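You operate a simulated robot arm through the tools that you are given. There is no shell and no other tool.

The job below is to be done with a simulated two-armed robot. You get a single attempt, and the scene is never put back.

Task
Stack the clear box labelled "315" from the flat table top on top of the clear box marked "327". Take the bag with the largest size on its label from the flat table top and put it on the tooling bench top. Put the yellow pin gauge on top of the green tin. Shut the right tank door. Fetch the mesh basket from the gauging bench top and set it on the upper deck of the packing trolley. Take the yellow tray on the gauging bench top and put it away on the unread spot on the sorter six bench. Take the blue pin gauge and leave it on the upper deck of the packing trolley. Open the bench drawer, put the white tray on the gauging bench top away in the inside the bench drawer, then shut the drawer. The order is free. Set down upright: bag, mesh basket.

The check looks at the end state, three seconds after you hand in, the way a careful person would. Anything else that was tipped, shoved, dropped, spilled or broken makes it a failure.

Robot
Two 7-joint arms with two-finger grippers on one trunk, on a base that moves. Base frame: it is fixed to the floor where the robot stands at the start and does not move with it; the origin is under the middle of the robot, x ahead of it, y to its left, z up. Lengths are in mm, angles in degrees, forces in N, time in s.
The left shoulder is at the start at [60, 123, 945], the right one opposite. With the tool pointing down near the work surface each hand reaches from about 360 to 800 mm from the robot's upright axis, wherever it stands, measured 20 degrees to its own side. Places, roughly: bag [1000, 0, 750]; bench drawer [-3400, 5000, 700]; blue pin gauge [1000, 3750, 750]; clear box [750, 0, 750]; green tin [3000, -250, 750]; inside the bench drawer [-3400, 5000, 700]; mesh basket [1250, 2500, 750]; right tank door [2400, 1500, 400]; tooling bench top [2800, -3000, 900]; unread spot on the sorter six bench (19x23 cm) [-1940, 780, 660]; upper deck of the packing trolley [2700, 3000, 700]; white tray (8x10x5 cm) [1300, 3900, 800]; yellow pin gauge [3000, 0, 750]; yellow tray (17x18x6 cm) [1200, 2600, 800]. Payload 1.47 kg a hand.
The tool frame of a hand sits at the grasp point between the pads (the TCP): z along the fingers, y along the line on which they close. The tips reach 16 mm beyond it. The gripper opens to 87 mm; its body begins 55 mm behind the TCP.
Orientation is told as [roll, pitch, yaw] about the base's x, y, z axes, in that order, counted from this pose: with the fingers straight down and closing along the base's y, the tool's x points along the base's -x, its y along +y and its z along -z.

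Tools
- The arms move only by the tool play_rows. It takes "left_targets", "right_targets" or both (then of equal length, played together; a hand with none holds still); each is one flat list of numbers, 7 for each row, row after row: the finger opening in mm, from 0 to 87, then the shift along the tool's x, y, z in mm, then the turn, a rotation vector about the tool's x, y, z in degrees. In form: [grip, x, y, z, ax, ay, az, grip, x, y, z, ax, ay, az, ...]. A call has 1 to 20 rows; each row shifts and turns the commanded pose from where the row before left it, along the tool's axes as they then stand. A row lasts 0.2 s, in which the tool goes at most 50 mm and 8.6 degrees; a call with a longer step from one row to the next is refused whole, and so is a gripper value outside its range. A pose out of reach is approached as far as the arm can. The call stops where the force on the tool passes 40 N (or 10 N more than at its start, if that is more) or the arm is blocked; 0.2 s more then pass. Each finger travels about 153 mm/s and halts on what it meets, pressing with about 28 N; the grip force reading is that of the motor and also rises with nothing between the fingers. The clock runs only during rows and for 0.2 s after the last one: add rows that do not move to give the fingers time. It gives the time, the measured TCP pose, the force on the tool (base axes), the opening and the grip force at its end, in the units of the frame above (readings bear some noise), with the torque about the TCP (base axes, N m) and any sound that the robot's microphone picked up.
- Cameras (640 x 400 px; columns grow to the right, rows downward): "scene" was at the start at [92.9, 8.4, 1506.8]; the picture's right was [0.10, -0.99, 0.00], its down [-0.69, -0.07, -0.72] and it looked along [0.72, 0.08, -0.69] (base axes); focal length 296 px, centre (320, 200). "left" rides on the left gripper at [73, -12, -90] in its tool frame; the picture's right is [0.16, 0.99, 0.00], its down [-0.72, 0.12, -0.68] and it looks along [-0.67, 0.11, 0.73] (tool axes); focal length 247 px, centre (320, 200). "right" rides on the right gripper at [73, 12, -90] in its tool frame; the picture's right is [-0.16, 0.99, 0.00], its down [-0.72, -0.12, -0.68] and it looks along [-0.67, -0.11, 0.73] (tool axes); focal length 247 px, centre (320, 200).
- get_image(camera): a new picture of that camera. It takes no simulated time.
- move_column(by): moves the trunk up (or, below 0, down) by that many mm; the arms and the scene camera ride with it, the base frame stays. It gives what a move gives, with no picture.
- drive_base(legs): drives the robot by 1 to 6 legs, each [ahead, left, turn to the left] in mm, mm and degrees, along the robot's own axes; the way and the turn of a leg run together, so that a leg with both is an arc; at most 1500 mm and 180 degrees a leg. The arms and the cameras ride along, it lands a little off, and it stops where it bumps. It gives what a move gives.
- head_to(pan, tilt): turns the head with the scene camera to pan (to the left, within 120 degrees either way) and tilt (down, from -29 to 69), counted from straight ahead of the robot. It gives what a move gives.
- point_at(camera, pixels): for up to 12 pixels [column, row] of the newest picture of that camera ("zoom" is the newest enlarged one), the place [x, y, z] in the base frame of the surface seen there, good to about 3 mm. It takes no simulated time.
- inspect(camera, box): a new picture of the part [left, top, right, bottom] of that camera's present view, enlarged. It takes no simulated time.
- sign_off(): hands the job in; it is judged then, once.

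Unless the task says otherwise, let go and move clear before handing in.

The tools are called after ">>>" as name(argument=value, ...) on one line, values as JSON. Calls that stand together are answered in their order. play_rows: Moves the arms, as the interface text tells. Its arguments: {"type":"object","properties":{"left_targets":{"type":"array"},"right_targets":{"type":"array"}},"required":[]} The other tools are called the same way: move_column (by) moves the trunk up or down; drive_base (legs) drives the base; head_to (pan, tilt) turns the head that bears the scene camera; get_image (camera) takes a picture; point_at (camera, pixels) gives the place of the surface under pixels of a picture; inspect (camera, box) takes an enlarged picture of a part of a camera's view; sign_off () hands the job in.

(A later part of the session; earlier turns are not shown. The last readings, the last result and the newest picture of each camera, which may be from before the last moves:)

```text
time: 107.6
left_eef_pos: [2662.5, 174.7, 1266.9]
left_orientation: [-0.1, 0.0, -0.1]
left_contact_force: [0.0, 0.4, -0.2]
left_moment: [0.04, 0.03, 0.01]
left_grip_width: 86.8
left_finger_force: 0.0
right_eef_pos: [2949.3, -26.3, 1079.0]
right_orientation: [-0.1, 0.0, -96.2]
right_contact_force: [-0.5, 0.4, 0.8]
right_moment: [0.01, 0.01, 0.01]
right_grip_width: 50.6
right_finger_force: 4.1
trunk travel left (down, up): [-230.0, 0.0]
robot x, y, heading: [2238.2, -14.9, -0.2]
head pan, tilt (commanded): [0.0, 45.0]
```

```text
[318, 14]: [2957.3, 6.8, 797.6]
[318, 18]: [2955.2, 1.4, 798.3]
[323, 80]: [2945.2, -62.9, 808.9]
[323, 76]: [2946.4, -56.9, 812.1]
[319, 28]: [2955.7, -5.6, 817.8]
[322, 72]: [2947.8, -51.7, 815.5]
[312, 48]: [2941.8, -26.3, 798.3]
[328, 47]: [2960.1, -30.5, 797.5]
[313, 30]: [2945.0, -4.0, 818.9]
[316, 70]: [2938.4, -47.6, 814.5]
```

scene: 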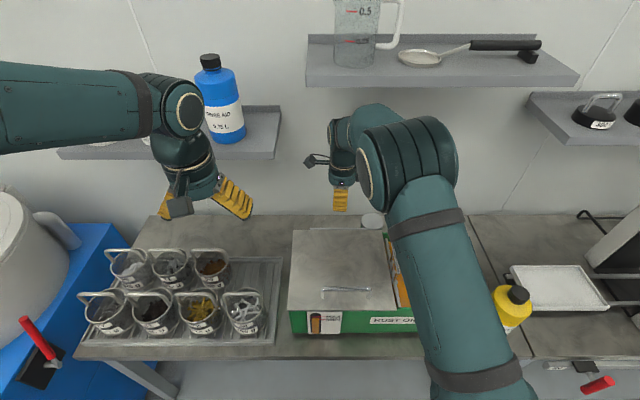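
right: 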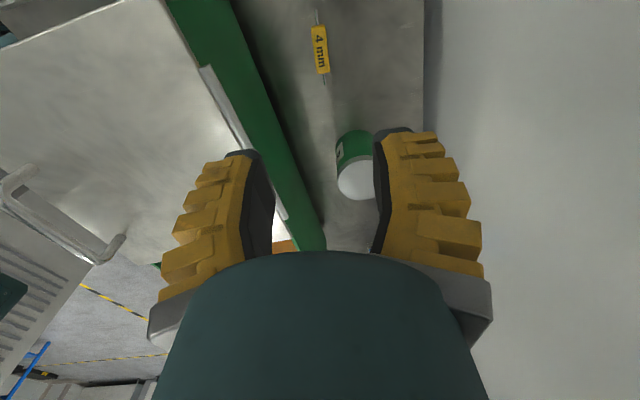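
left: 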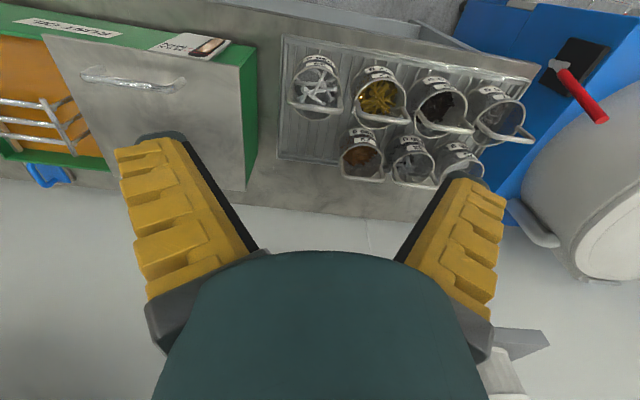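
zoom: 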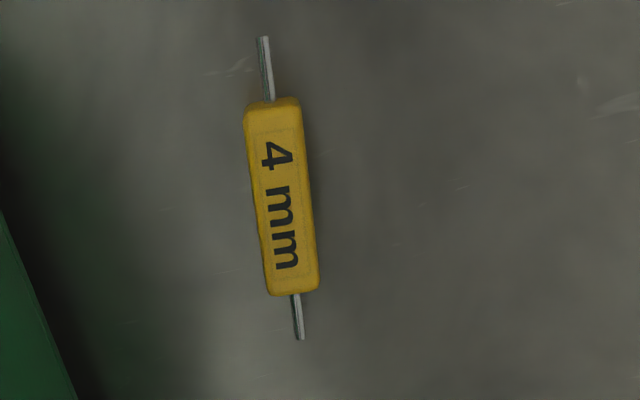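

The gauge axis is about 9° off y, so I'll add 3° of yaw and a 2 mm shift. Then I'll descend most of the way and re-check.

>>> play_rows(right_targets=[45, -1.8, 2.2, 0, 0, 0, 3, 45, 0, 0, 45, 0, 0, 0, 45, 0, 0, 45, 0, 0, 0, 45, 0, 0, 45, 0, 0, 0, 45, 0, 0, 45, 0, 0, 0])

>>> get_image(camera="right")

>>> get_image(camera="scene")

```text
time: 108.8
left_eef_pos: [2662.3, 173.5, 1266.6]
left_orientation: [0.1, 0.0, -0.1]
left_contact_force: [-0.3, -0.3, -1.3]
left_moment: [-0.03, 0.04, -0.02]
left_grip_width: 86.8
left_finger_force: 0.0
right_eef_pos: [2954.3, -30.2, 900.3]
right_orientation: [0.1, 0.0, -99.1]
right_contact_force: [0.0, 0.5, 0.5]
right_moment: [0.06, 0.05, -0.04]
right_grip_width: 50.8
right_finger_force: 3.5
trunk travel left (down, up): [-230.0, 0.0]
robot x, y, heading: [2235.2, -8.2, -0.1]
head pan, tilt (commanded): [0.0, 45.0]
```

```text
taken
```

right: 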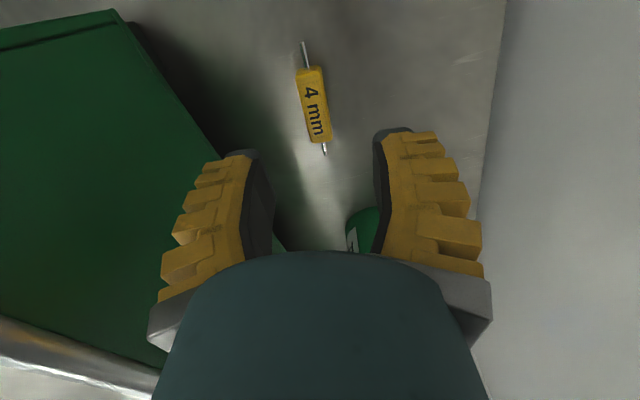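

```text
taken
```

scene: 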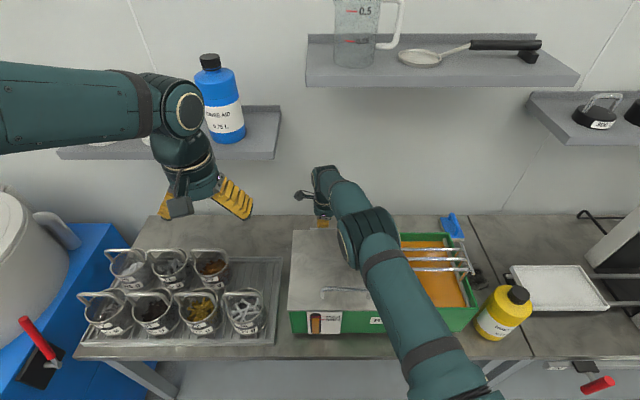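

The gauge is at (314,103), still lined up. I'll check how close the right forearm is to the bath lid and handle before going lower.

>>> inspect(camera="scene", box=[280, 150, 500, 350])

>>> point_at(camera="scene", pixels=[[340, 240], [345, 260], [345, 285], [360, 225], [380, 270], [335, 292], [330, 190], [345, 200], [400, 320], [420, 350], [350, 290]])

>>> point_at(camera="right", pixels=[[314, 100], [311, 75], [317, 130], [301, 100], [328, 100]])

```text
2.00 times, centred on (390, 250) of scene
```

zoom: 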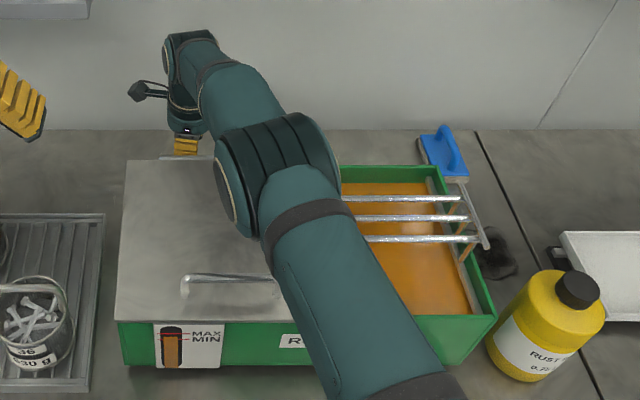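

```text
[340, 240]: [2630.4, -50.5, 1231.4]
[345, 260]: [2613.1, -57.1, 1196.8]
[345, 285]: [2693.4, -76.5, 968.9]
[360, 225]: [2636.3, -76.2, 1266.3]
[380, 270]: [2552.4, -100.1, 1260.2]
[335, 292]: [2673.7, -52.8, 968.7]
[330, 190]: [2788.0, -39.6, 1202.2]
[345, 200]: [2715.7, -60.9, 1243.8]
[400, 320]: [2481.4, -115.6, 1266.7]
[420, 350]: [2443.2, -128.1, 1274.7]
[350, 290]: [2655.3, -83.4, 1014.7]
```

```text
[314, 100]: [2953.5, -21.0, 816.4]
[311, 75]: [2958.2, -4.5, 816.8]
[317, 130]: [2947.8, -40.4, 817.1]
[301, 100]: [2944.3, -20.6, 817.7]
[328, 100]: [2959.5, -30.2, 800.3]
```

The forearm bottom will clear the lid by roughly 25–30 mm. I'll descend to TCP z≈821, watching the force.

>>> play_rows(right_targets=[45, 0, 0, 40, 0, 0, 0, 45, 0, 0, 25, 0, 0, 0, 45, 0, 0, 14, 0, 0, 0, 45, 0, 0, 0, 0, 0, 0])

>>> get_image(camera="right")

>>> get_image(camera="scene")

```text
time: 109.8
left_eef_pos: [2661.4, 174.6, 1266.9]
left_orientation: [0.1, 0.0, -0.2]
left_contact_force: [-0.7, 0.2, 0.2]
left_moment: [-0.03, 0.03, -0.02]
left_grip_width: 86.9
left_finger_force: 0.1
right_eef_pos: [2942.7, -30.0, 824.7]
right_orientation: [0.2, 0.0, -99.1]
right_contact_force: [-0.4, 0.3, 1.2]
right_moment: [0.01, -0.03, 0.03]
right_grip_width: 50.4
right_finger_force: 3.9
right hand out of reach, approached as far as the arm can: row 2
trunk travel left (down, up): [-230.0, 0.0]
robot x, y, heading: [2235.5, -15.9, 0.1]
head pan, tilt (commanded): [0.0, 45.0]
```

```text
taken
```

right: 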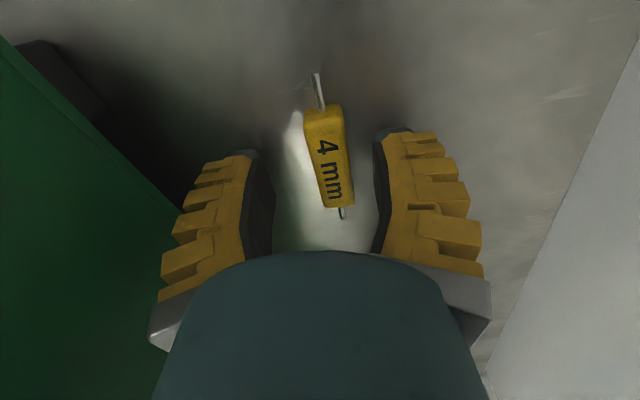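

```text
taken
```

scene: 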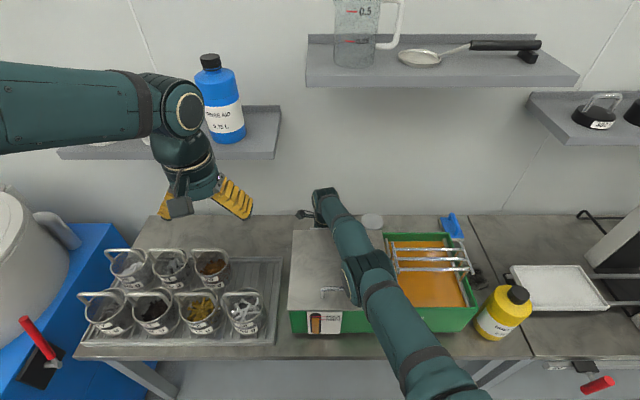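

The gauge lies between the fingers at (328,155), but the arm is at full stretch and stopped at z≈825. I'll lower the trunk 6 mm so the tips get further down beside the block, then close.

>>> move_column(by=-6)

>>> play_rows(right_targets=[30, 0, 0, 0, 0, 0, 0, 20, 0, 0, 0, 0, 0, 0, 8, 0, 0, 0, 0, 0, 0, 0, 0, 0, 0, 0, 0, 0, 0, 0, 0, 0, 0, 0, 0])

>>> get_image(camera="right")

```text
time: 110.3
left_eef_pos: [2662.2, 175.2, 1262.0]
left_orientation: [0.1, 0.1, -0.2]
left_contact_force: [-0.2, 0.2, 0.0]
left_moment: [0.02, 0.03, 0.0]
left_grip_width: 86.8
left_finger_force: 0.1
right_eef_pos: [2943.3, -30.4, 818.2]
right_orientation: [0.2, 0.1, -99.1]
right_contact_force: [0.2, 0.7, 0.1]
right_moment: [0.0, 0.0, 0.0]
right_grip_width: 50.4
right_finger_force: 4.3
trunk travel left (down, up): [-224.0, 6.0]
robot x, y, heading: [2234.3, -15.4, -0.2]
head pan, tilt (commanded): [0.0, 45.0]
```

```text
time: 111.5
left_eef_pos: [2661.2, 174.1, 1261.9]
left_orientation: [0.0, 0.0, -0.1]
left_contact_force: [0.2, -0.1, 0.0]
left_moment: [0.0, -0.02, 0.01]
left_grip_width: 87.4
left_finger_force: 0.1
right_eef_pos: [2943.8, -30.0, 818.7]
right_orientation: [0.3, 0.0, -99.1]
right_contact_force: [0.8, -0.7, 9.8]
right_moment: [0.0, 0.02, 0.04]
right_grip_width: 11.2
right_finger_force: 27.6
trunk travel left (down, up): [-224.0, 6.0]
robot x, y, heading: [2233.3, -15.2, -0.2]
head pan, tilt (commanded): [0.0, 45.0]
```

```text
taken
```

right: 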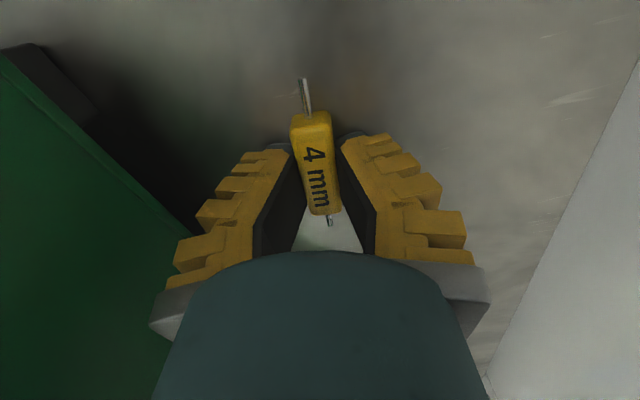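

The fingers have closed on the block, with width 11 and grip force 28. I'll lift it gently and check that it comes along.

>>> play_rows(right_targets=[0, 0, 0, -15, 0, 0, 0, 0, 0, 0, -25, 0, 0, 0, 0, 0, 0, -30, 0, 0, 0, 0, 0, 0, -30, 0, 0, 0])

>>> get_image(camera="right")

```text
time: 112.5
left_eef_pos: [2662.2, 174.9, 1261.1]
left_orientation: [0.0, 0.0, 0.0]
left_contact_force: [-0.7, 1.1, -0.8]
left_moment: [-0.01, -0.02, -0.03]
left_grip_width: 86.8
left_finger_force: 0.0
right_eef_pos: [2963.2, -23.7, 914.1]
right_orientation: [0.0, 0.0, -99.1]
right_contact_force: [-0.7, 0.4, -1.0]
right_moment: [-0.03, 0.03, 0.03]
right_grip_width: 7.4
right_finger_force: 28.2
right hand out of reach, approached as far as the arm can: row 2, 3, 4
trunk travel left (down, up): [-224.0, 6.0]
robot x, y, heading: [2232.8, -11.1, -0.3]
head pan, tilt (commanded): [0.0, 45.0]
```

```text
taken
```

right: 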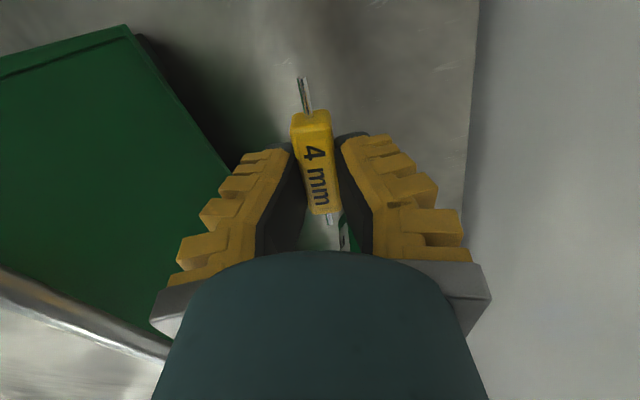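

The gauge is lifted and held firmly. I'll measure where it sits relative to the TCP so I can centre it on the tin.

>>> point_at(camera="right", pixels=[[311, 118], [322, 208], [316, 165], [303, 85], [330, 220], [300, 140], [348, 240]])

>>> play_rows(right_targets=[0, 0, 0, -20, 0, 0, 0, 0, 0, 0, -20, 0, 0, 0])

>>> get_image(camera="scene")

```text
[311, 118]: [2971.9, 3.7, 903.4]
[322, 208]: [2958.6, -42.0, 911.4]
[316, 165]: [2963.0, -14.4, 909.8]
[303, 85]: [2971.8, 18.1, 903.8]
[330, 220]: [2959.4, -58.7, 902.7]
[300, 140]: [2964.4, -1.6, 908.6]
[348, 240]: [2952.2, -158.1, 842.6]
```

```text
time: 113.2
left_eef_pos: [2661.4, 175.1, 1261.2]
left_orientation: [0.0, 0.0, -0.1]
left_contact_force: [0.6, -0.7, 0.0]
left_moment: [-0.02, -0.02, 0.01]
left_grip_width: 86.8
left_finger_force: 0.1
right_eef_pos: [2967.6, -21.6, 951.5]
right_orientation: [0.1, 0.0, -99.0]
right_contact_force: [-0.8, -0.7, -0.5]
right_moment: [-0.02, -0.03, 0.02]
right_grip_width: 7.7
right_finger_force: 27.6
right hand out of reach, approached as far as the arm can: row 1, 2
trunk travel left (down, up): [-224.0, 6.0]
robot x, y, heading: [2230.5, -13.7, 0.0]
head pan, tilt (commanded): [0.0, 45.0]
```

```text
taken
```

scene: 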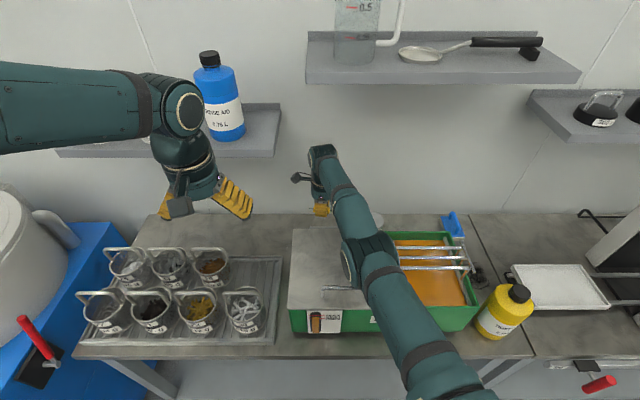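

The gauge centre is about (+2, +5) from the TCP. I'll nudge the base 25 mm forward for reach, then move the gauge over the tin centre (2968, -184).

>>> drive_base(legs=[[25, 0, 0]])

>>> play_rows(right_targets=[0, -45, 3, 0, 0, 0, 0, 0, -45, 3, 0, 0, 0, 0, 0, -40, 0, 0, 0, 0, 0])

>>> get_image(camera="right")

```text
time: 114.0
left_eef_pos: [2686.3, 174.1, 1260.3]
left_orientation: [0.1, 0.0, 0.0]
left_contact_force: [0.4, 0.0, 0.1]
left_moment: [0.03, 0.01, 0.03]
left_grip_width: 87.1
left_finger_force: 0.0
right_eef_pos: [2994.1, -21.0, 951.9]
right_orientation: [-0.1, 0.0, -99.1]
right_contact_force: [-0.2, 0.4, -0.9]
right_moment: [0.03, 0.01, -0.01]
right_grip_width: 7.5
right_finger_force: 27.5
trunk travel left (down, up): [-224.0, 6.0]
robot x, y, heading: [2260.3, -13.5, -0.2]
head pan, tilt (commanded): [0.0, 45.0]
```

```text
time: 114.8
left_eef_pos: [2685.2, 172.5, 1260.9]
left_orientation: [0.0, -0.1, -0.2]
left_contact_force: [0.7, 1.0, -0.9]
left_moment: [0.04, -0.01, -0.01]
left_grip_width: 86.8
left_finger_force: 0.0
right_eef_pos: [3012.0, -148.3, 949.6]
right_orientation: [-0.1, 0.1, -99.0]
right_contact_force: [-0.4, 0.5, -0.3]
right_moment: [-0.01, -0.02, -0.01]
right_grip_width: 7.5
right_finger_force: 28.2
right hand out of reach, approached as far as the arm can: row 1, 2, 3
trunk travel left (down, up): [-224.0, 6.0]
robot x, y, heading: [2259.7, -13.2, -0.2]
head pan, tilt (commanded): [0.0, 45.0]
```

```text
taken
```

right: 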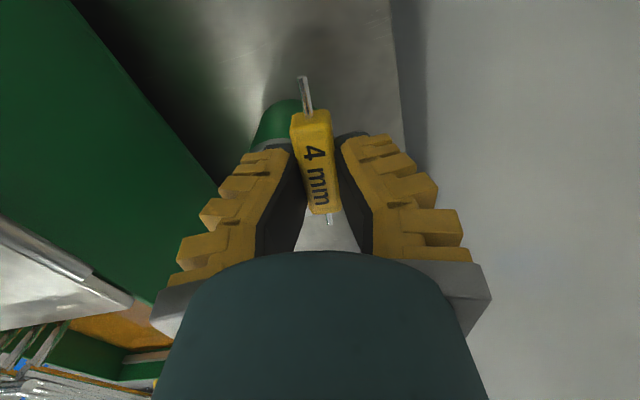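

The hand is at (3012, -148, 950), a bit too far forward. I'll correct toward (2966, -189).

>>> play_rows(right_targets=[0, -24, -19.5, 0, 0, 0, 0, 0, -24, -19.5, 0, 0, 0, 0])

>>> get_image(camera="right")

>>> point_at(camera="right", pixels=[[311, 118], [322, 205], [316, 165], [300, 100], [255, 140], [280, 120], [330, 235]])

```text
time: 115.4
left_eef_pos: [2686.3, 173.9, 1262.1]
left_orientation: [0.1, 0.0, 0.0]
left_contact_force: [0.6, 0.3, 0.0]
left_moment: [-0.01, 0.0, 0.01]
left_grip_width: 86.8
left_finger_force: 0.0
right_eef_pos: [3012.3, -188.1, 942.0]
right_orientation: [-0.1, 0.0, -99.1]
right_contact_force: [-0.2, 0.0, -0.3]
right_moment: [0.02, 0.02, 0.03]
right_grip_width: 7.6
right_finger_force: 28.5
right hand out of reach, approached as far as the arm can: row 1, 2
trunk travel left (down, up): [-224.0, 6.0]
robot x, y, heading: [2257.9, -12.9, -0.2]
head pan, tilt (commanded): [0.0, 45.0]
```

```text
taken
```

right: 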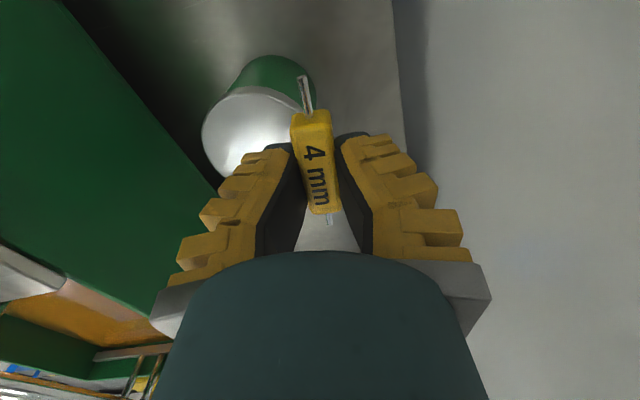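

```text
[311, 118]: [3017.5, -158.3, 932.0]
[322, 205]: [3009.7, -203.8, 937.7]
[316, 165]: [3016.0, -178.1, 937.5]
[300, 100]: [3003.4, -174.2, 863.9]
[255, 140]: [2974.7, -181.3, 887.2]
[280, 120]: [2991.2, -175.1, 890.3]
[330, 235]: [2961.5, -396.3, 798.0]
```

The y is right at -188, but x is still 3012. I'll bring it back in x toward 2966.

>>> play_rows(right_targets=[0, 0, -23, 0, 0, 0, 0, 0, 0, -23, 0, 0, 0, 0])

>>> get_image(camera="right")

```text
time: 116.0
left_eef_pos: [2685.9, 175.2, 1261.0]
left_orientation: [0.0, 0.0, -0.2]
left_contact_force: [-0.2, -0.3, -0.4]
left_moment: [-0.02, 0.02, 0.01]
left_grip_width: 87.2
left_finger_force: 0.0
right_eef_pos: [3011.4, -183.9, 939.7]
right_orientation: [-0.1, 0.0, -99.1]
right_contact_force: [0.1, -0.1, -0.5]
right_moment: [0.03, -0.01, 0.02]
right_grip_width: 7.6
right_finger_force: 28.1
right hand out of reach, approached as far as the arm can: row 1, 2
trunk travel left (down, up): [-224.0, 6.0]
robot x, y, heading: [2258.9, -14.6, -0.4]
head pan, tilt (commanded): [0.0, 45.0]
```

```text
taken
```

right: 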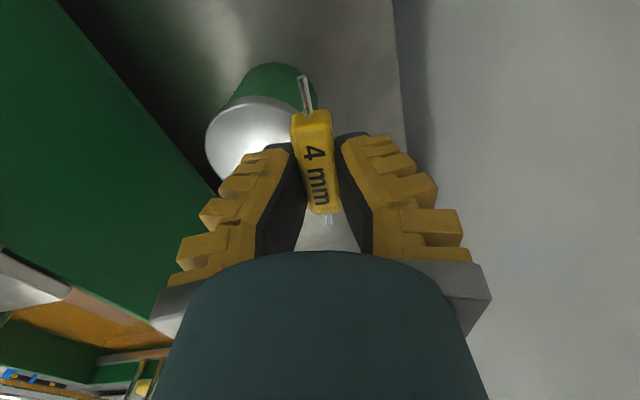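

The arm is stuck fully straight, so inward moves aren't tracked. I'll position with the base instead: back 45 mm and right 4 mm, then check.

>>> drive_base(legs=[[-45, -4, 0]])

>>> get_image(camera="right")

>>> point_at(camera="right", pixels=[[311, 118], [322, 205], [303, 85], [330, 215], [260, 100], [380, 105], [400, 110], [270, 80], [310, 70], [370, 85]])

>>> get_image(camera="scene")

```text
time: 116.9
left_eef_pos: [2640.2, 170.1, 1261.5]
left_orientation: [0.0, -0.1, -0.1]
left_contact_force: [-0.6, -0.1, -0.1]
left_moment: [-0.01, -0.02, 0.02]
left_grip_width: 87.2
left_finger_force: 0.1
right_eef_pos: [2966.8, -187.3, 940.6]
right_orientation: [0.0, -0.1, -99.1]
right_contact_force: [-0.2, 0.2, 0.7]
right_moment: [-0.02, -0.04, 0.0]
right_grip_width: 7.7
right_finger_force: 28.2
trunk travel left (down, up): [-224.0, 6.0]
robot x, y, heading: [2214.3, -20.7, 0.0]
head pan, tilt (commanded): [0.0, 45.0]
```

```text
taken
```

right: 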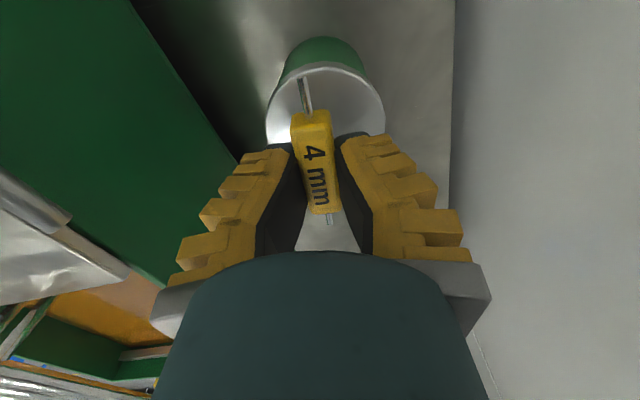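

```text
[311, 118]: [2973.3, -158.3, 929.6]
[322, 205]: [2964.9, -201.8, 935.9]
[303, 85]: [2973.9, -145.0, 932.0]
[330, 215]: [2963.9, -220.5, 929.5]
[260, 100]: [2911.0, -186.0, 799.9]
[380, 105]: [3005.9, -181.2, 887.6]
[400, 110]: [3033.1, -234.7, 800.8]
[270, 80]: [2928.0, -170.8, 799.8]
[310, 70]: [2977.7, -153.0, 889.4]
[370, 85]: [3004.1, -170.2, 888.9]
```

```text
taken
```

scene: 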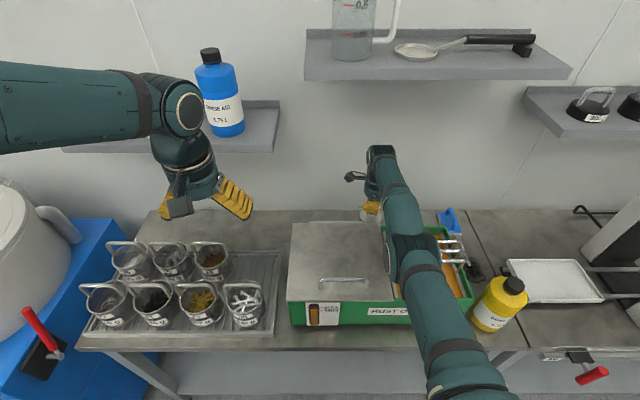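

The gauge is centred over the tin lid. Before lowering the trunk I'll check the right forearm's height over the bath's rack.

>>> inspect(camera="scene", box=[340, 130, 520, 330])

>>> point_at(camera="scene", pixels=[[400, 210], [405, 245], [390, 265], [420, 270], [440, 310], [450, 250], [455, 238], [380, 170], [372, 210], [427, 240]])

```text
2.00 times, centred on (430, 230) of scene
```

zoom: 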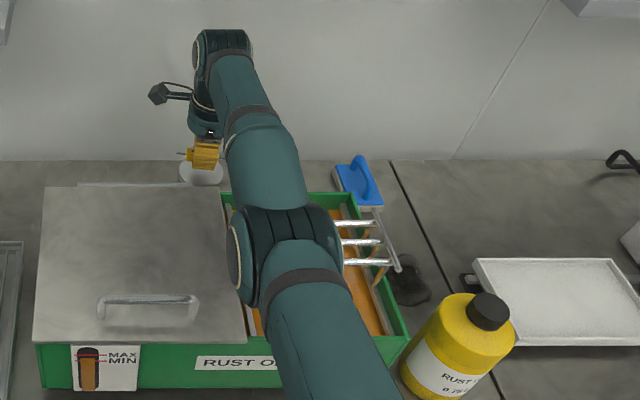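

```text
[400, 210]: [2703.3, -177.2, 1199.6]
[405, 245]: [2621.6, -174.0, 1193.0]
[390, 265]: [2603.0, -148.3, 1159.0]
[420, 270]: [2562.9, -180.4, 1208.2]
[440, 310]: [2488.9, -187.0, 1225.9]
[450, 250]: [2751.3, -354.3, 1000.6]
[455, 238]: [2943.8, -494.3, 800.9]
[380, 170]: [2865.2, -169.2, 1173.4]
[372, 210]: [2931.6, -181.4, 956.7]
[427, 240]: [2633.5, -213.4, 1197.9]
```

The forearm bottom is around 1090 and the rack bars are at 1000, so lowering by about 30 mm is safe. I'll lower the trunk 26 mm first.

>>> move_column(by=-26)

>>> inspect(camera="scene", box=[340, 150, 420, 250])

>>> get_image(camera="right")

```text
time: 117.6
left_eef_pos: [2642.9, 170.9, 1235.4]
left_orientation: [0.0, 0.0, -0.1]
left_contact_force: [0.1, 0.0, -0.2]
left_moment: [0.02, -0.01, 0.0]
left_grip_width: 87.0
left_finger_force: 0.1
right_eef_pos: [2968.6, -187.3, 913.1]
right_orientation: [-0.1, -0.1, -99.0]
right_contact_force: [0.7, -0.4, -0.8]
right_moment: [0.01, -0.01, -0.04]
right_grip_width: 7.4
right_finger_force: 27.9
trunk travel left (down, up): [-198.0, 32.0]
robot x, y, heading: [2216.4, -15.8, -0.3]
head pan, tilt (commanded): [0.0, 45.0]
```

```text
4.00 times, centred on (380, 200) of scene
```

zoom: 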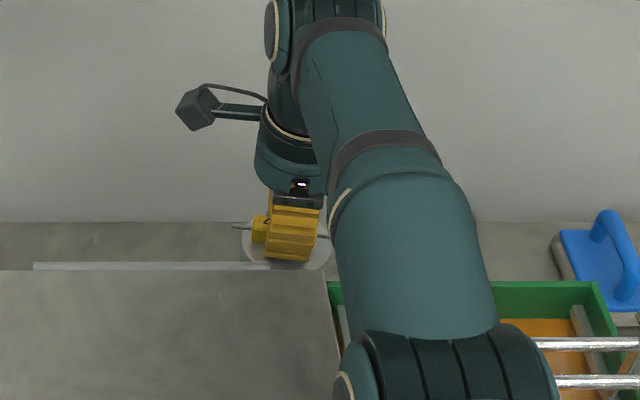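

```text
taken
```

right: 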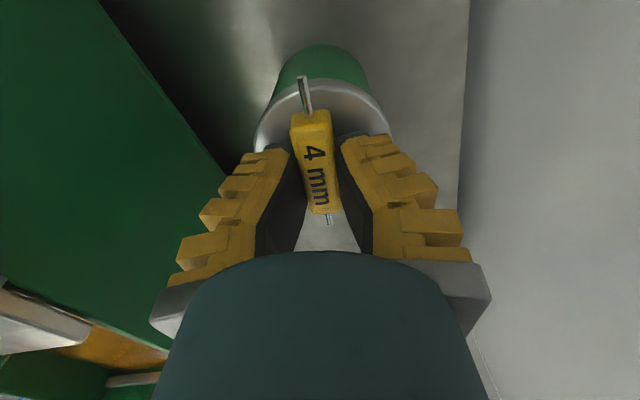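

The gauge is just above the lid at TCP z≈914. I'll step down 4 mm and read the force.

>>> move_column(by=-4)

>>> move_column(by=-2)

```text
time: 118.1
left_eef_pos: [2642.6, 170.3, 1232.1]
left_orientation: [0.0, 0.1, -0.1]
left_contact_force: [0.3, -1.1, -0.4]
left_moment: [0.01, 0.01, 0.03]
left_grip_width: 87.2
left_finger_force: 0.1
right_eef_pos: [2968.2, -186.4, 910.2]
right_orientation: [0.0, 0.0, -99.1]
right_contact_force: [0.1, -0.7, 2.5]
right_moment: [0.02, 0.02, -0.01]
right_grip_width: 8.8
right_finger_force: 28.3
trunk travel left (down, up): [-194.0, 36.0]
robot x, y, heading: [2214.2, -15.7, 0.1]
head pan, tilt (commanded): [0.0, 45.0]
```

```text
time: 118.6
left_eef_pos: [2642.0, 169.9, 1230.0]
left_orientation: [0.0, -0.1, -0.1]
left_contact_force: [-0.1, 0.6, 0.4]
left_moment: [0.03, -0.01, -0.04]
left_grip_width: 86.9
left_finger_force: 0.0
right_eef_pos: [2968.9, -187.1, 908.6]
right_orientation: [0.2, 0.0, -99.0]
right_contact_force: [-1.0, -0.8, 9.6]
right_moment: [0.04, -0.03, 0.02]
right_grip_width: 11.9
right_finger_force: 27.7
trunk travel left (down, up): [-192.0, 38.0]
robot x, y, heading: [2214.4, -14.9, 0.1]
head pan, tilt (commanded): [0.0, 45.0]
```

Contact is confirmed at 9.6 N. I'll open the fingers modestly and then raise the trunk.

>>> play_rows(right_targets=[12, 0, 0, 0, 0, 0, 0, 18, 0, 0, 0, 0, 0, 0, 26, 0, 0, 0, 0, 0, 0, 32, 0, 0, 0, 0, 0, 0])

>>> get_image(camera="right")

```text
time: 119.6
left_eef_pos: [2642.6, 170.2, 1229.1]
left_orientation: [0.0, 0.0, -0.1]
left_contact_force: [0.4, 0.5, 0.0]
left_moment: [0.02, -0.03, 0.02]
left_grip_width: 87.2
left_finger_force: 0.1
right_eef_pos: [2967.8, -187.3, 907.9]
right_orientation: [-0.1, 0.0, -99.2]
right_contact_force: [-0.2, -0.3, 0.8]
right_moment: [0.0, 0.03, 0.01]
right_grip_width: 38.0
right_finger_force: 4.3
trunk travel left (down, up): [-192.0, 38.0]
robot x, y, heading: [2216.6, -16.3, -0.1]
head pan, tilt (commanded): [0.0, 45.0]
```

```text
taken
```

right: 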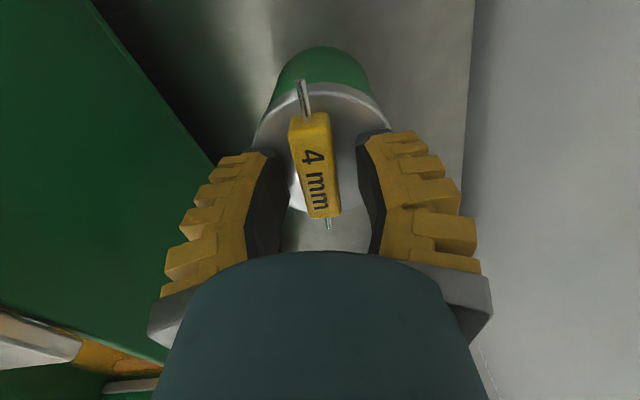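

The gauge rests on the tin with open fingers on both sides. I'll raise the trunk to its top and then lift the arm.

>>> move_column(by=37)

>>> play_rows(right_targets=[32, 0, 0, -25, 0, 0, 0, 32, 0, 0, -25, 0, 0, 0, 32, 0, 0, -25, 0, 0, 0, 32, 0, 0, -25, 0, 0, 0])

>>> get_image(camera="right")

>>> get_image(camera="scene")

```text
time: 120.4
left_eef_pos: [2643.8, 169.5, 1266.3]
left_orientation: [-0.1, -0.1, -0.1]
left_contact_force: [0.7, 0.0, -0.2]
left_moment: [-0.02, 0.02, -0.01]
left_grip_width: 86.9
left_finger_force: 0.1
right_eef_pos: [2970.1, -187.8, 944.5]
right_orientation: [-0.2, 0.0, -99.1]
right_contact_force: [0.1, -0.7, -0.7]
right_moment: [0.0, 0.01, -0.02]
right_grip_width: 38.0
right_finger_force: 4.2
trunk travel left (down, up): [-229.0, 1.0]
robot x, y, heading: [2213.1, -21.8, -0.1]
head pan, tilt (commanded): [0.0, 45.0]
```

```text
time: 121.4
left_eef_pos: [2642.4, 170.8, 1266.0]
left_orientation: [0.0, 0.0, -0.1]
left_contact_force: [-0.1, 0.4, 0.0]
left_moment: [0.01, -0.02, -0.02]
left_grip_width: 87.0
left_finger_force: 0.1
right_eef_pos: [2974.1, -188.9, 1043.8]
right_orientation: [-0.3, 0.0, -99.0]
right_contact_force: [0.1, 0.5, 0.2]
right_moment: [0.01, 0.0, 0.01]
right_grip_width: 37.9
right_finger_force: 5.0
right hand out of reach, approached as far as the arm can: row 2
trunk travel left (down, up): [-229.0, 1.0]
robot x, y, heading: [2215.5, -16.9, 0.2]
head pan, tilt (commanded): [0.0, 45.0]
```

```text
taken
```

right: 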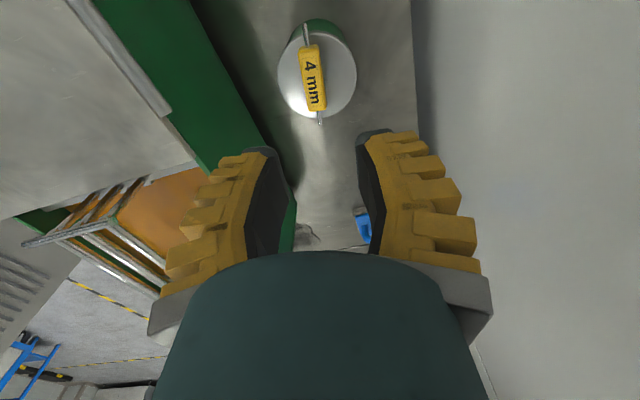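

```text
taken
```

scene: 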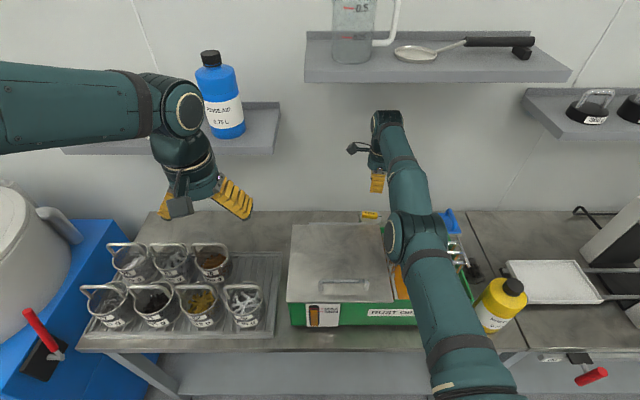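

The yellow pin gauge sits centred on the tin at (312,75) in the hand view. I'll raise and retract the right arm over the bath.

>>> play_rows(right_targets=[38, 0, -15, -30, 0, 0, 0, 38, 0, -25, -30, 0, 0, 0, 38, 0, -30, -25, 0, 0, 0, 38, 0, -40, 0, 0, 0, 0, 38, 0, -40, 0, 0, 0, 0, 38, 0, -40, 0, 0, 0, 0])

>>> get_image(camera="scene")

```text
time: 122.8
left_eef_pos: [2644.7, 167.2, 1265.8]
left_orientation: [0.1, 0.0, -0.2]
left_contact_force: [0.6, -0.3, -0.4]
left_moment: [0.02, -0.01, -0.01]
left_grip_width: 87.2
left_finger_force: 0.0
right_eef_pos: [2963.1, -162.7, 1144.9]
right_orientation: [-0.7, 0.0, -99.3]
right_contact_force: [0.2, 0.6, -0.1]
right_moment: [0.0, 0.0, 0.03]
right_grip_width: 43.9
right_finger_force: 4.1
right hand out of reach, approached as far as the arm can: row 1, 2, 3, 4, 5, 6
trunk travel left (down, up): [-229.0, 1.0]
robot x, y, heading: [2212.5, -18.9, -0.1]
head pan, tilt (commanded): [0.0, 45.0]
```

```text
taken
```

scene: 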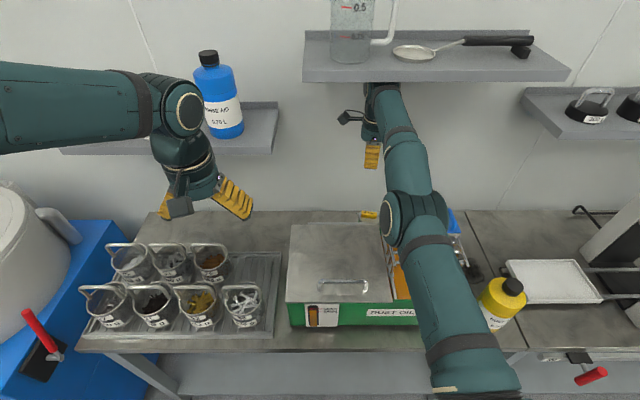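

The right wrist is close under the shelf and the arm is straight, with no forces acting. I'll back the base straight off rather than move the arm.

>>> drive_base(legs=[[-330, 0, 0]])

>>> get_image(camera="scene")

```text
time: 125.0
left_eef_pos: [2315.2, 170.2, 1265.3]
left_orientation: [-0.1, -0.1, -0.3]
left_contact_force: [-0.2, -0.1, -0.5]
left_moment: [0.0, -0.03, 0.0]
left_grip_width: 87.0
left_finger_force: 0.0
right_eef_pos: [2633.8, -158.9, 1149.2]
right_orientation: [-0.1, 0.0, -99.3]
right_contact_force: [0.3, 0.1, 0.2]
right_moment: [0.0, -0.02, -0.02]
right_grip_width: 43.8
right_finger_force: 4.2
trunk travel left (down, up): [-229.0, 1.0]
robot x, y, heading: [1885.5, -21.3, -0.4]
head pan, tilt (commanded): [0.0, 45.0]
```

```text
taken
```

scene: 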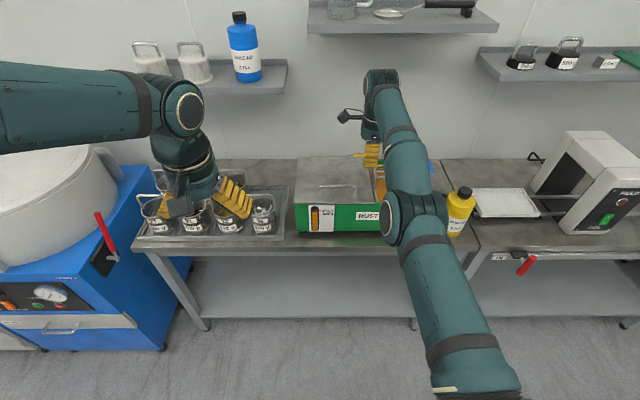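

Clear of the bench now. I'll unwind the right hand's yaw and draw it back to the compact pose.

>>> play_rows(right_targets=[60, 0, 0, -25, 0, 0, -8.2, 60, 0, 0, -25, 0, 0, -8.2, 60, 0, 0, -25, 0, 0, -8.2, 60, 0, 0, -25, 0, 0, -8.2, 60, 0, 0, 0, 0, 0, -8.2, 60, 0, 0, 0, 0, 0, -8.2, 60, 0, 0, 0, 0, 0, -8.2, 60, 0, 0, 0, 0, 0, -8.2, 60, 0, 0, 0, 0, 0, -8.2, 60, 0, 0, 0, 0, 0, -8.2, 87, 0, 0, 0, 0, 0, -8.2, 87, 0, 0, 0, 0, 0, -8.2])

>>> get_image(camera="scene")

```text
time: 127.6
left_eef_pos: [2314.1, 169.5, 1266.0]
left_orientation: [0.0, 0.0, -0.3]
left_contact_force: [0.3, 0.8, -0.8]
left_moment: [0.04, 0.0, -0.02]
left_grip_width: 87.3
left_finger_force: 0.0
right_eef_pos: [2613.2, -157.8, 1242.9]
right_orientation: [0.0, 0.2, -0.7]
right_contact_force: [-0.2, 0.0, 0.0]
right_moment: [-0.01, -0.02, 0.0]
right_grip_width: 87.0
right_finger_force: 0.0
right hand out of reach, approached as far as the arm can: row 1, 2, 3, 4
trunk travel left (down, up): [-229.0, 1.0]
robot x, y, heading: [1882.4, -16.2, -0.3]
head pan, tilt (commanded): [0.0, 45.0]
```

```text
taken
```

scene: 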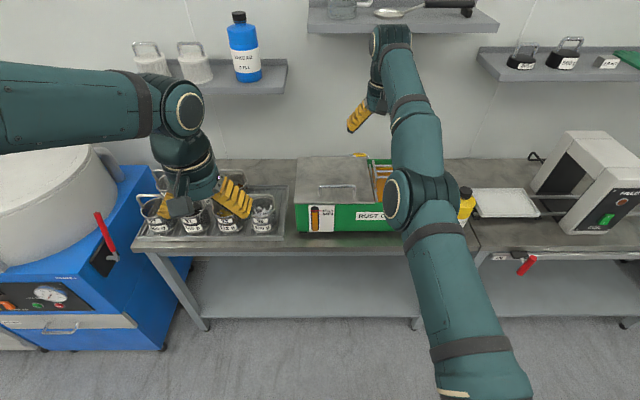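

The yaw is back to 0. Now I'll pull the right hand back toward the body.

>>> play_rows(right_targets=[87, 40, 0, 0, 0, 0, 0, 87, 40, 0, 0, 0, 0, 0, 87, 40, 0, 0, 0, 0, 0, 87, 40, 0, 0, 0, 0, 0, 87, 40, -3, 0, 0, 0, 0, 87, 40, -3, 0, 0, 0, 0, 87, 40, -3, 2, 0, 0, 0])

>>> get_image(camera="scene")

```text
time: 129.2
left_eef_pos: [2314.6, 169.8, 1266.2]
left_orientation: [0.1, 0.1, -0.3]
left_contact_force: [0.8, 0.1, -0.5]
left_moment: [-0.01, 0.01, -0.03]
left_grip_width: 87.0
left_finger_force: 0.0
right_eef_pos: [2579.6, -147.3, 1328.8]
right_orientation: [0.0, 0.3, -1.0]
right_contact_force: [-0.7, 0.0, -0.3]
right_moment: [0.04, -0.01, 0.01]
right_grip_width: 86.8
right_finger_force: 0.1
right hand out of reach, approached as far as the arm can: row 1, 2, 3, 4, 5, 6, 7
trunk travel left (down, up): [-229.0, 1.0]
robot x, y, heading: [1886.7, -15.4, -0.5]
head pan, tilt (commanded): [0.0, 45.0]
```

```text
taken
```

scene: 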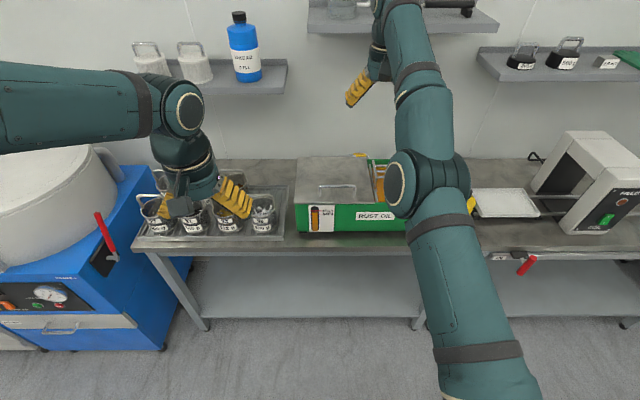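

The arm stays straight and only swings upward. I'll measure the elbow and wrist to understand its shape.

>>> point_at(camera="scene", pixels=[[397, 185], [430, 185], [460, 185], [375, 50], [400, 20], [410, 60], [425, 120], [450, 260], [470, 320], [490, 370], [380, 8]])

>>> head_to(pan=-60, tilt=30)

>>> get_image(camera="scene")

```text
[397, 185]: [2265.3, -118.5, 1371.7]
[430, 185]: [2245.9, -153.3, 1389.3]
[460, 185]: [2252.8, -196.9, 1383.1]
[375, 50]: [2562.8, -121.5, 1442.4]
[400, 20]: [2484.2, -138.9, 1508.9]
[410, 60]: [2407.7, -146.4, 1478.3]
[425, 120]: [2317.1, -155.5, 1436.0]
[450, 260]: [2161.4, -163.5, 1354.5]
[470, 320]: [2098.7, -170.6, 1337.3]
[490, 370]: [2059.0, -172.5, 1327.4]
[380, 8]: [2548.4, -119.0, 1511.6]
```

```text
time: 130.5
left_eef_pos: [2314.8, 169.9, 1266.0]
left_orientation: [0.1, 0.0, -0.3]
left_contact_force: [0.1, 0.0, -0.4]
left_moment: [0.04, -0.02, 0.0]
left_grip_width: 86.7
left_finger_force: 0.1
right_eef_pos: [2579.5, -149.0, 1326.5]
right_orientation: [0.1, 0.4, -0.9]
right_contact_force: [-0.2, -0.3, 1.0]
right_moment: [-0.01, 0.01, 0.0]
right_grip_width: 87.0
right_finger_force: 0.0
trunk travel left (down, up): [-229.0, 1.0]
robot x, y, heading: [1884.1, -18.5, -0.3]
head pan, tilt (commanded): [-60.0, 30.0]
```

```text
taken
```

scene: 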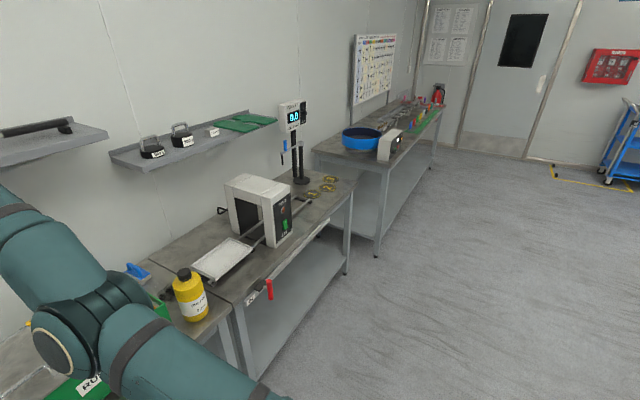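

The forearm slopes more steeply (24°) than the upper arm (18°), so the elbow has gone slightly past straight. I'll stretch outward to straighten it, then try retracting again.

>>> play_rows(right_targets=[87, -40, 0, 0, 0, 0, 0, 87, -40, 0, 20, 0, 0, 0, 87, -40, 0, 20, 0, 0, 0, 87, 0, 0, 0, 0, 0, 0, 87, 40, 0, 0, 0, 0, 0, 87, 40, 0, 0, 0, 0, 0, 87, 40, 0, 0, 0, 0, 0, 87, 40, 0, 0, 0, 0, 0])

>>> head_to(pan=0, tilt=45)

>>> get_image(camera="scene")

```text
time: 132.3
left_eef_pos: [2314.3, 169.2, 1266.6]
left_orientation: [0.0, -0.1, -0.3]
left_contact_force: [0.1, 0.1, 0.0]
left_moment: [0.01, -0.04, 0.01]
left_grip_width: 86.8
left_finger_force: 0.2
right_eef_pos: [2446.0, -159.6, 1269.6]
right_orientation: [0.0, 0.1, -0.9]
right_contact_force: [0.1, -0.2, -0.1]
right_moment: [-0.01, -0.01, -0.01]
right_grip_width: 86.7
right_finger_force: 0.1
right hand out of reach, approached as far as the arm can: row 1, 2, 3
trunk travel left (down, up): [-229.0, 1.0]
robot x, y, heading: [1885.2, -14.1, -0.3]
head pan, tilt (commanded): [-60.0, 30.0]
```

```text
time: 133.6
left_eef_pos: [2314.9, 169.9, 1266.9]
left_orientation: [0.1, 0.0, -0.3]
left_contact_force: [-0.5, 0.5, 0.3]
left_moment: [-0.02, 0.0, 0.0]
left_grip_width: 86.9
left_finger_force: 0.1
right_eef_pos: [2447.9, -158.2, 1270.1]
right_orientation: [-0.1, 0.2, -0.8]
right_contact_force: [-0.7, -0.2, 0.1]
right_moment: [-0.01, -0.03, 0.03]
right_grip_width: 87.2
right_finger_force: 0.0
trunk travel left (down, up): [-229.0, 1.0]
robot x, y, heading: [1885.4, -17.7, -0.3]
head pan, tilt (commanded): [0.0, 45.0]
```

```text
taken
```

scene: 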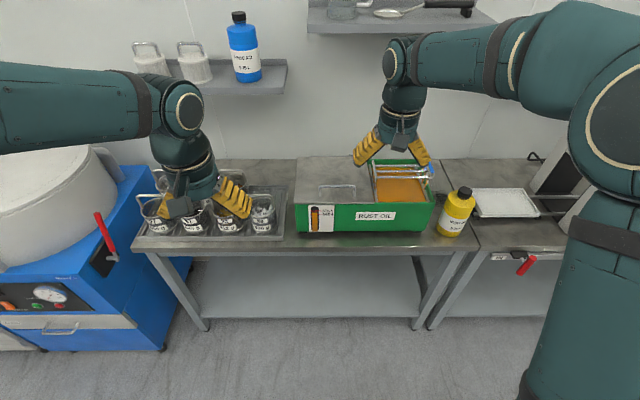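

The arm bends properly again, so the trick is to stretch out before retracting. I'll tuck the right hand and turn around 180° to face the flat table's far side and read the bag labels.

>>> play_rows(right_targets=[87, 44, -6, 0, 0, 0, 0, 87, 44, -6, 0, 0, 0, 0, 87, 44, -6, 0, 0, 0, 0])

>>> drive_base(legs=[[70, 0, 0], [0, 0, 90], [0, 0, 90.3]])

>>> get_image(camera="scene")

```text
time: 134.4
left_eef_pos: [2313.0, 169.3, 1266.4]
left_orientation: [0.0, -0.1, -0.3]
left_contact_force: [0.4, 0.0, 0.1]
left_moment: [-0.02, -0.03, -0.01]
left_grip_width: 87.1
left_finger_force: 0.0
right_eef_pos: [2312.8, -173.8, 1271.6]
right_orientation: [0.0, 0.0, -1.0]
right_contact_force: [-0.9, 0.0, 0.0]
right_moment: [-0.01, -0.01, 0.01]
right_grip_width: 86.8
right_finger_force: 0.0
trunk travel left (down, up): [-229.0, 1.0]
robot x, y, heading: [1885.4, -11.5, -0.4]
head pan, tilt (commanded): [0.0, 45.0]
```

```text
time: 143.2
left_eef_pos: [1533.8, -222.1, 1266.5]
left_orientation: [0.0, -0.1, -177.5]
left_contact_force: [0.6, 0.3, -0.8]
left_moment: [0.01, -0.03, 0.02]
left_grip_width: 87.1
left_finger_force: 0.0
right_eef_pos: [1518.3, 121.2, 1270.3]
right_orientation: [0.0, 0.2, -178.0]
right_contact_force: [-0.3, 0.7, -0.7]
right_moment: [-0.01, 0.01, -0.03]
right_grip_width: 87.2
right_finger_force: 0.0
trunk travel left (down, up): [-229.0, 1.0]
robot x, y, heading: [1954.7, -16.9, -177.4]
head pan, tilt (commanded): [0.0, 45.0]
```

```text
taken
```

scene: 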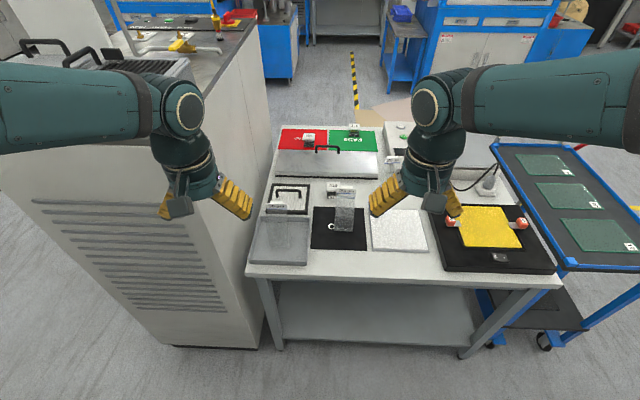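

The labels now face me. I'll zoom in on the three bags near (275,208), (340,190) and (395,162).

>>> inspect(camera="scene", box=[250, 150, 430, 260])

>>> inspect(camera="scene", box=[320, 170, 370, 205])

>>> inspect(camera="scene", box=[255, 190, 305, 225])

>>> inspect(camera="scene", box=[375, 145, 425, 180])

```text
3.56 times, centred on (340, 205) of scene
```

zoom: 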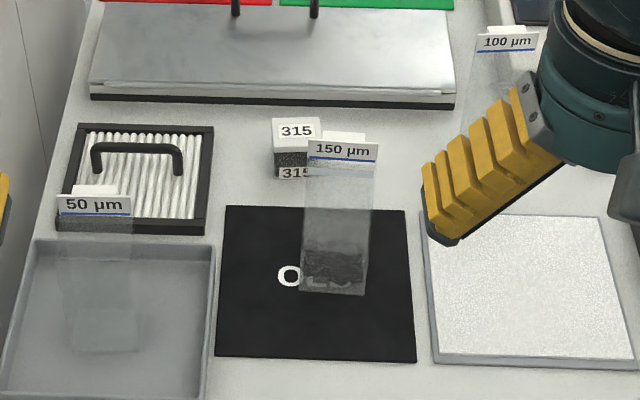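

```text
11.43 times, centred on (345, 188) of scene
```

zoom: 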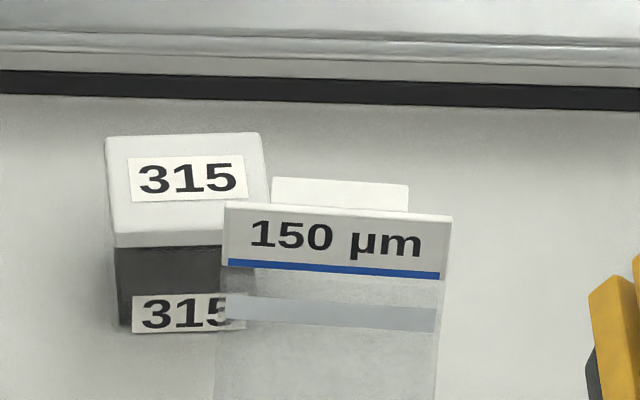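

```text
11.43 times, centred on (280, 208) of scene
```

zoom: 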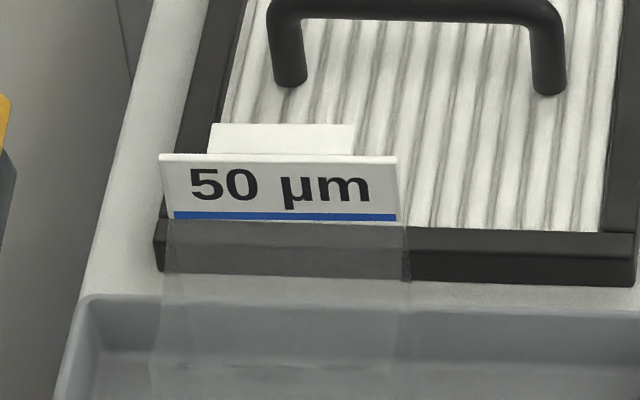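

```text
11.43 times, centred on (400, 162) of scene
```

zoom: 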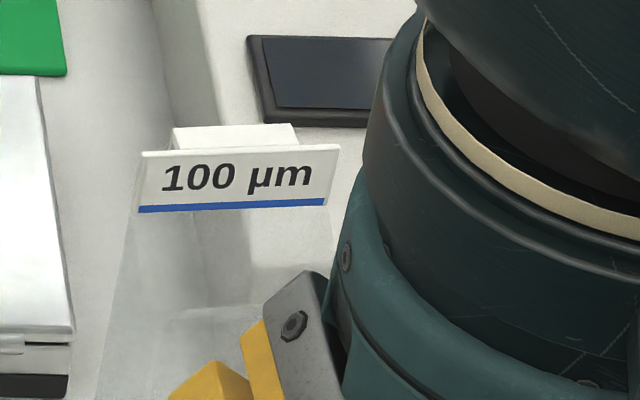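

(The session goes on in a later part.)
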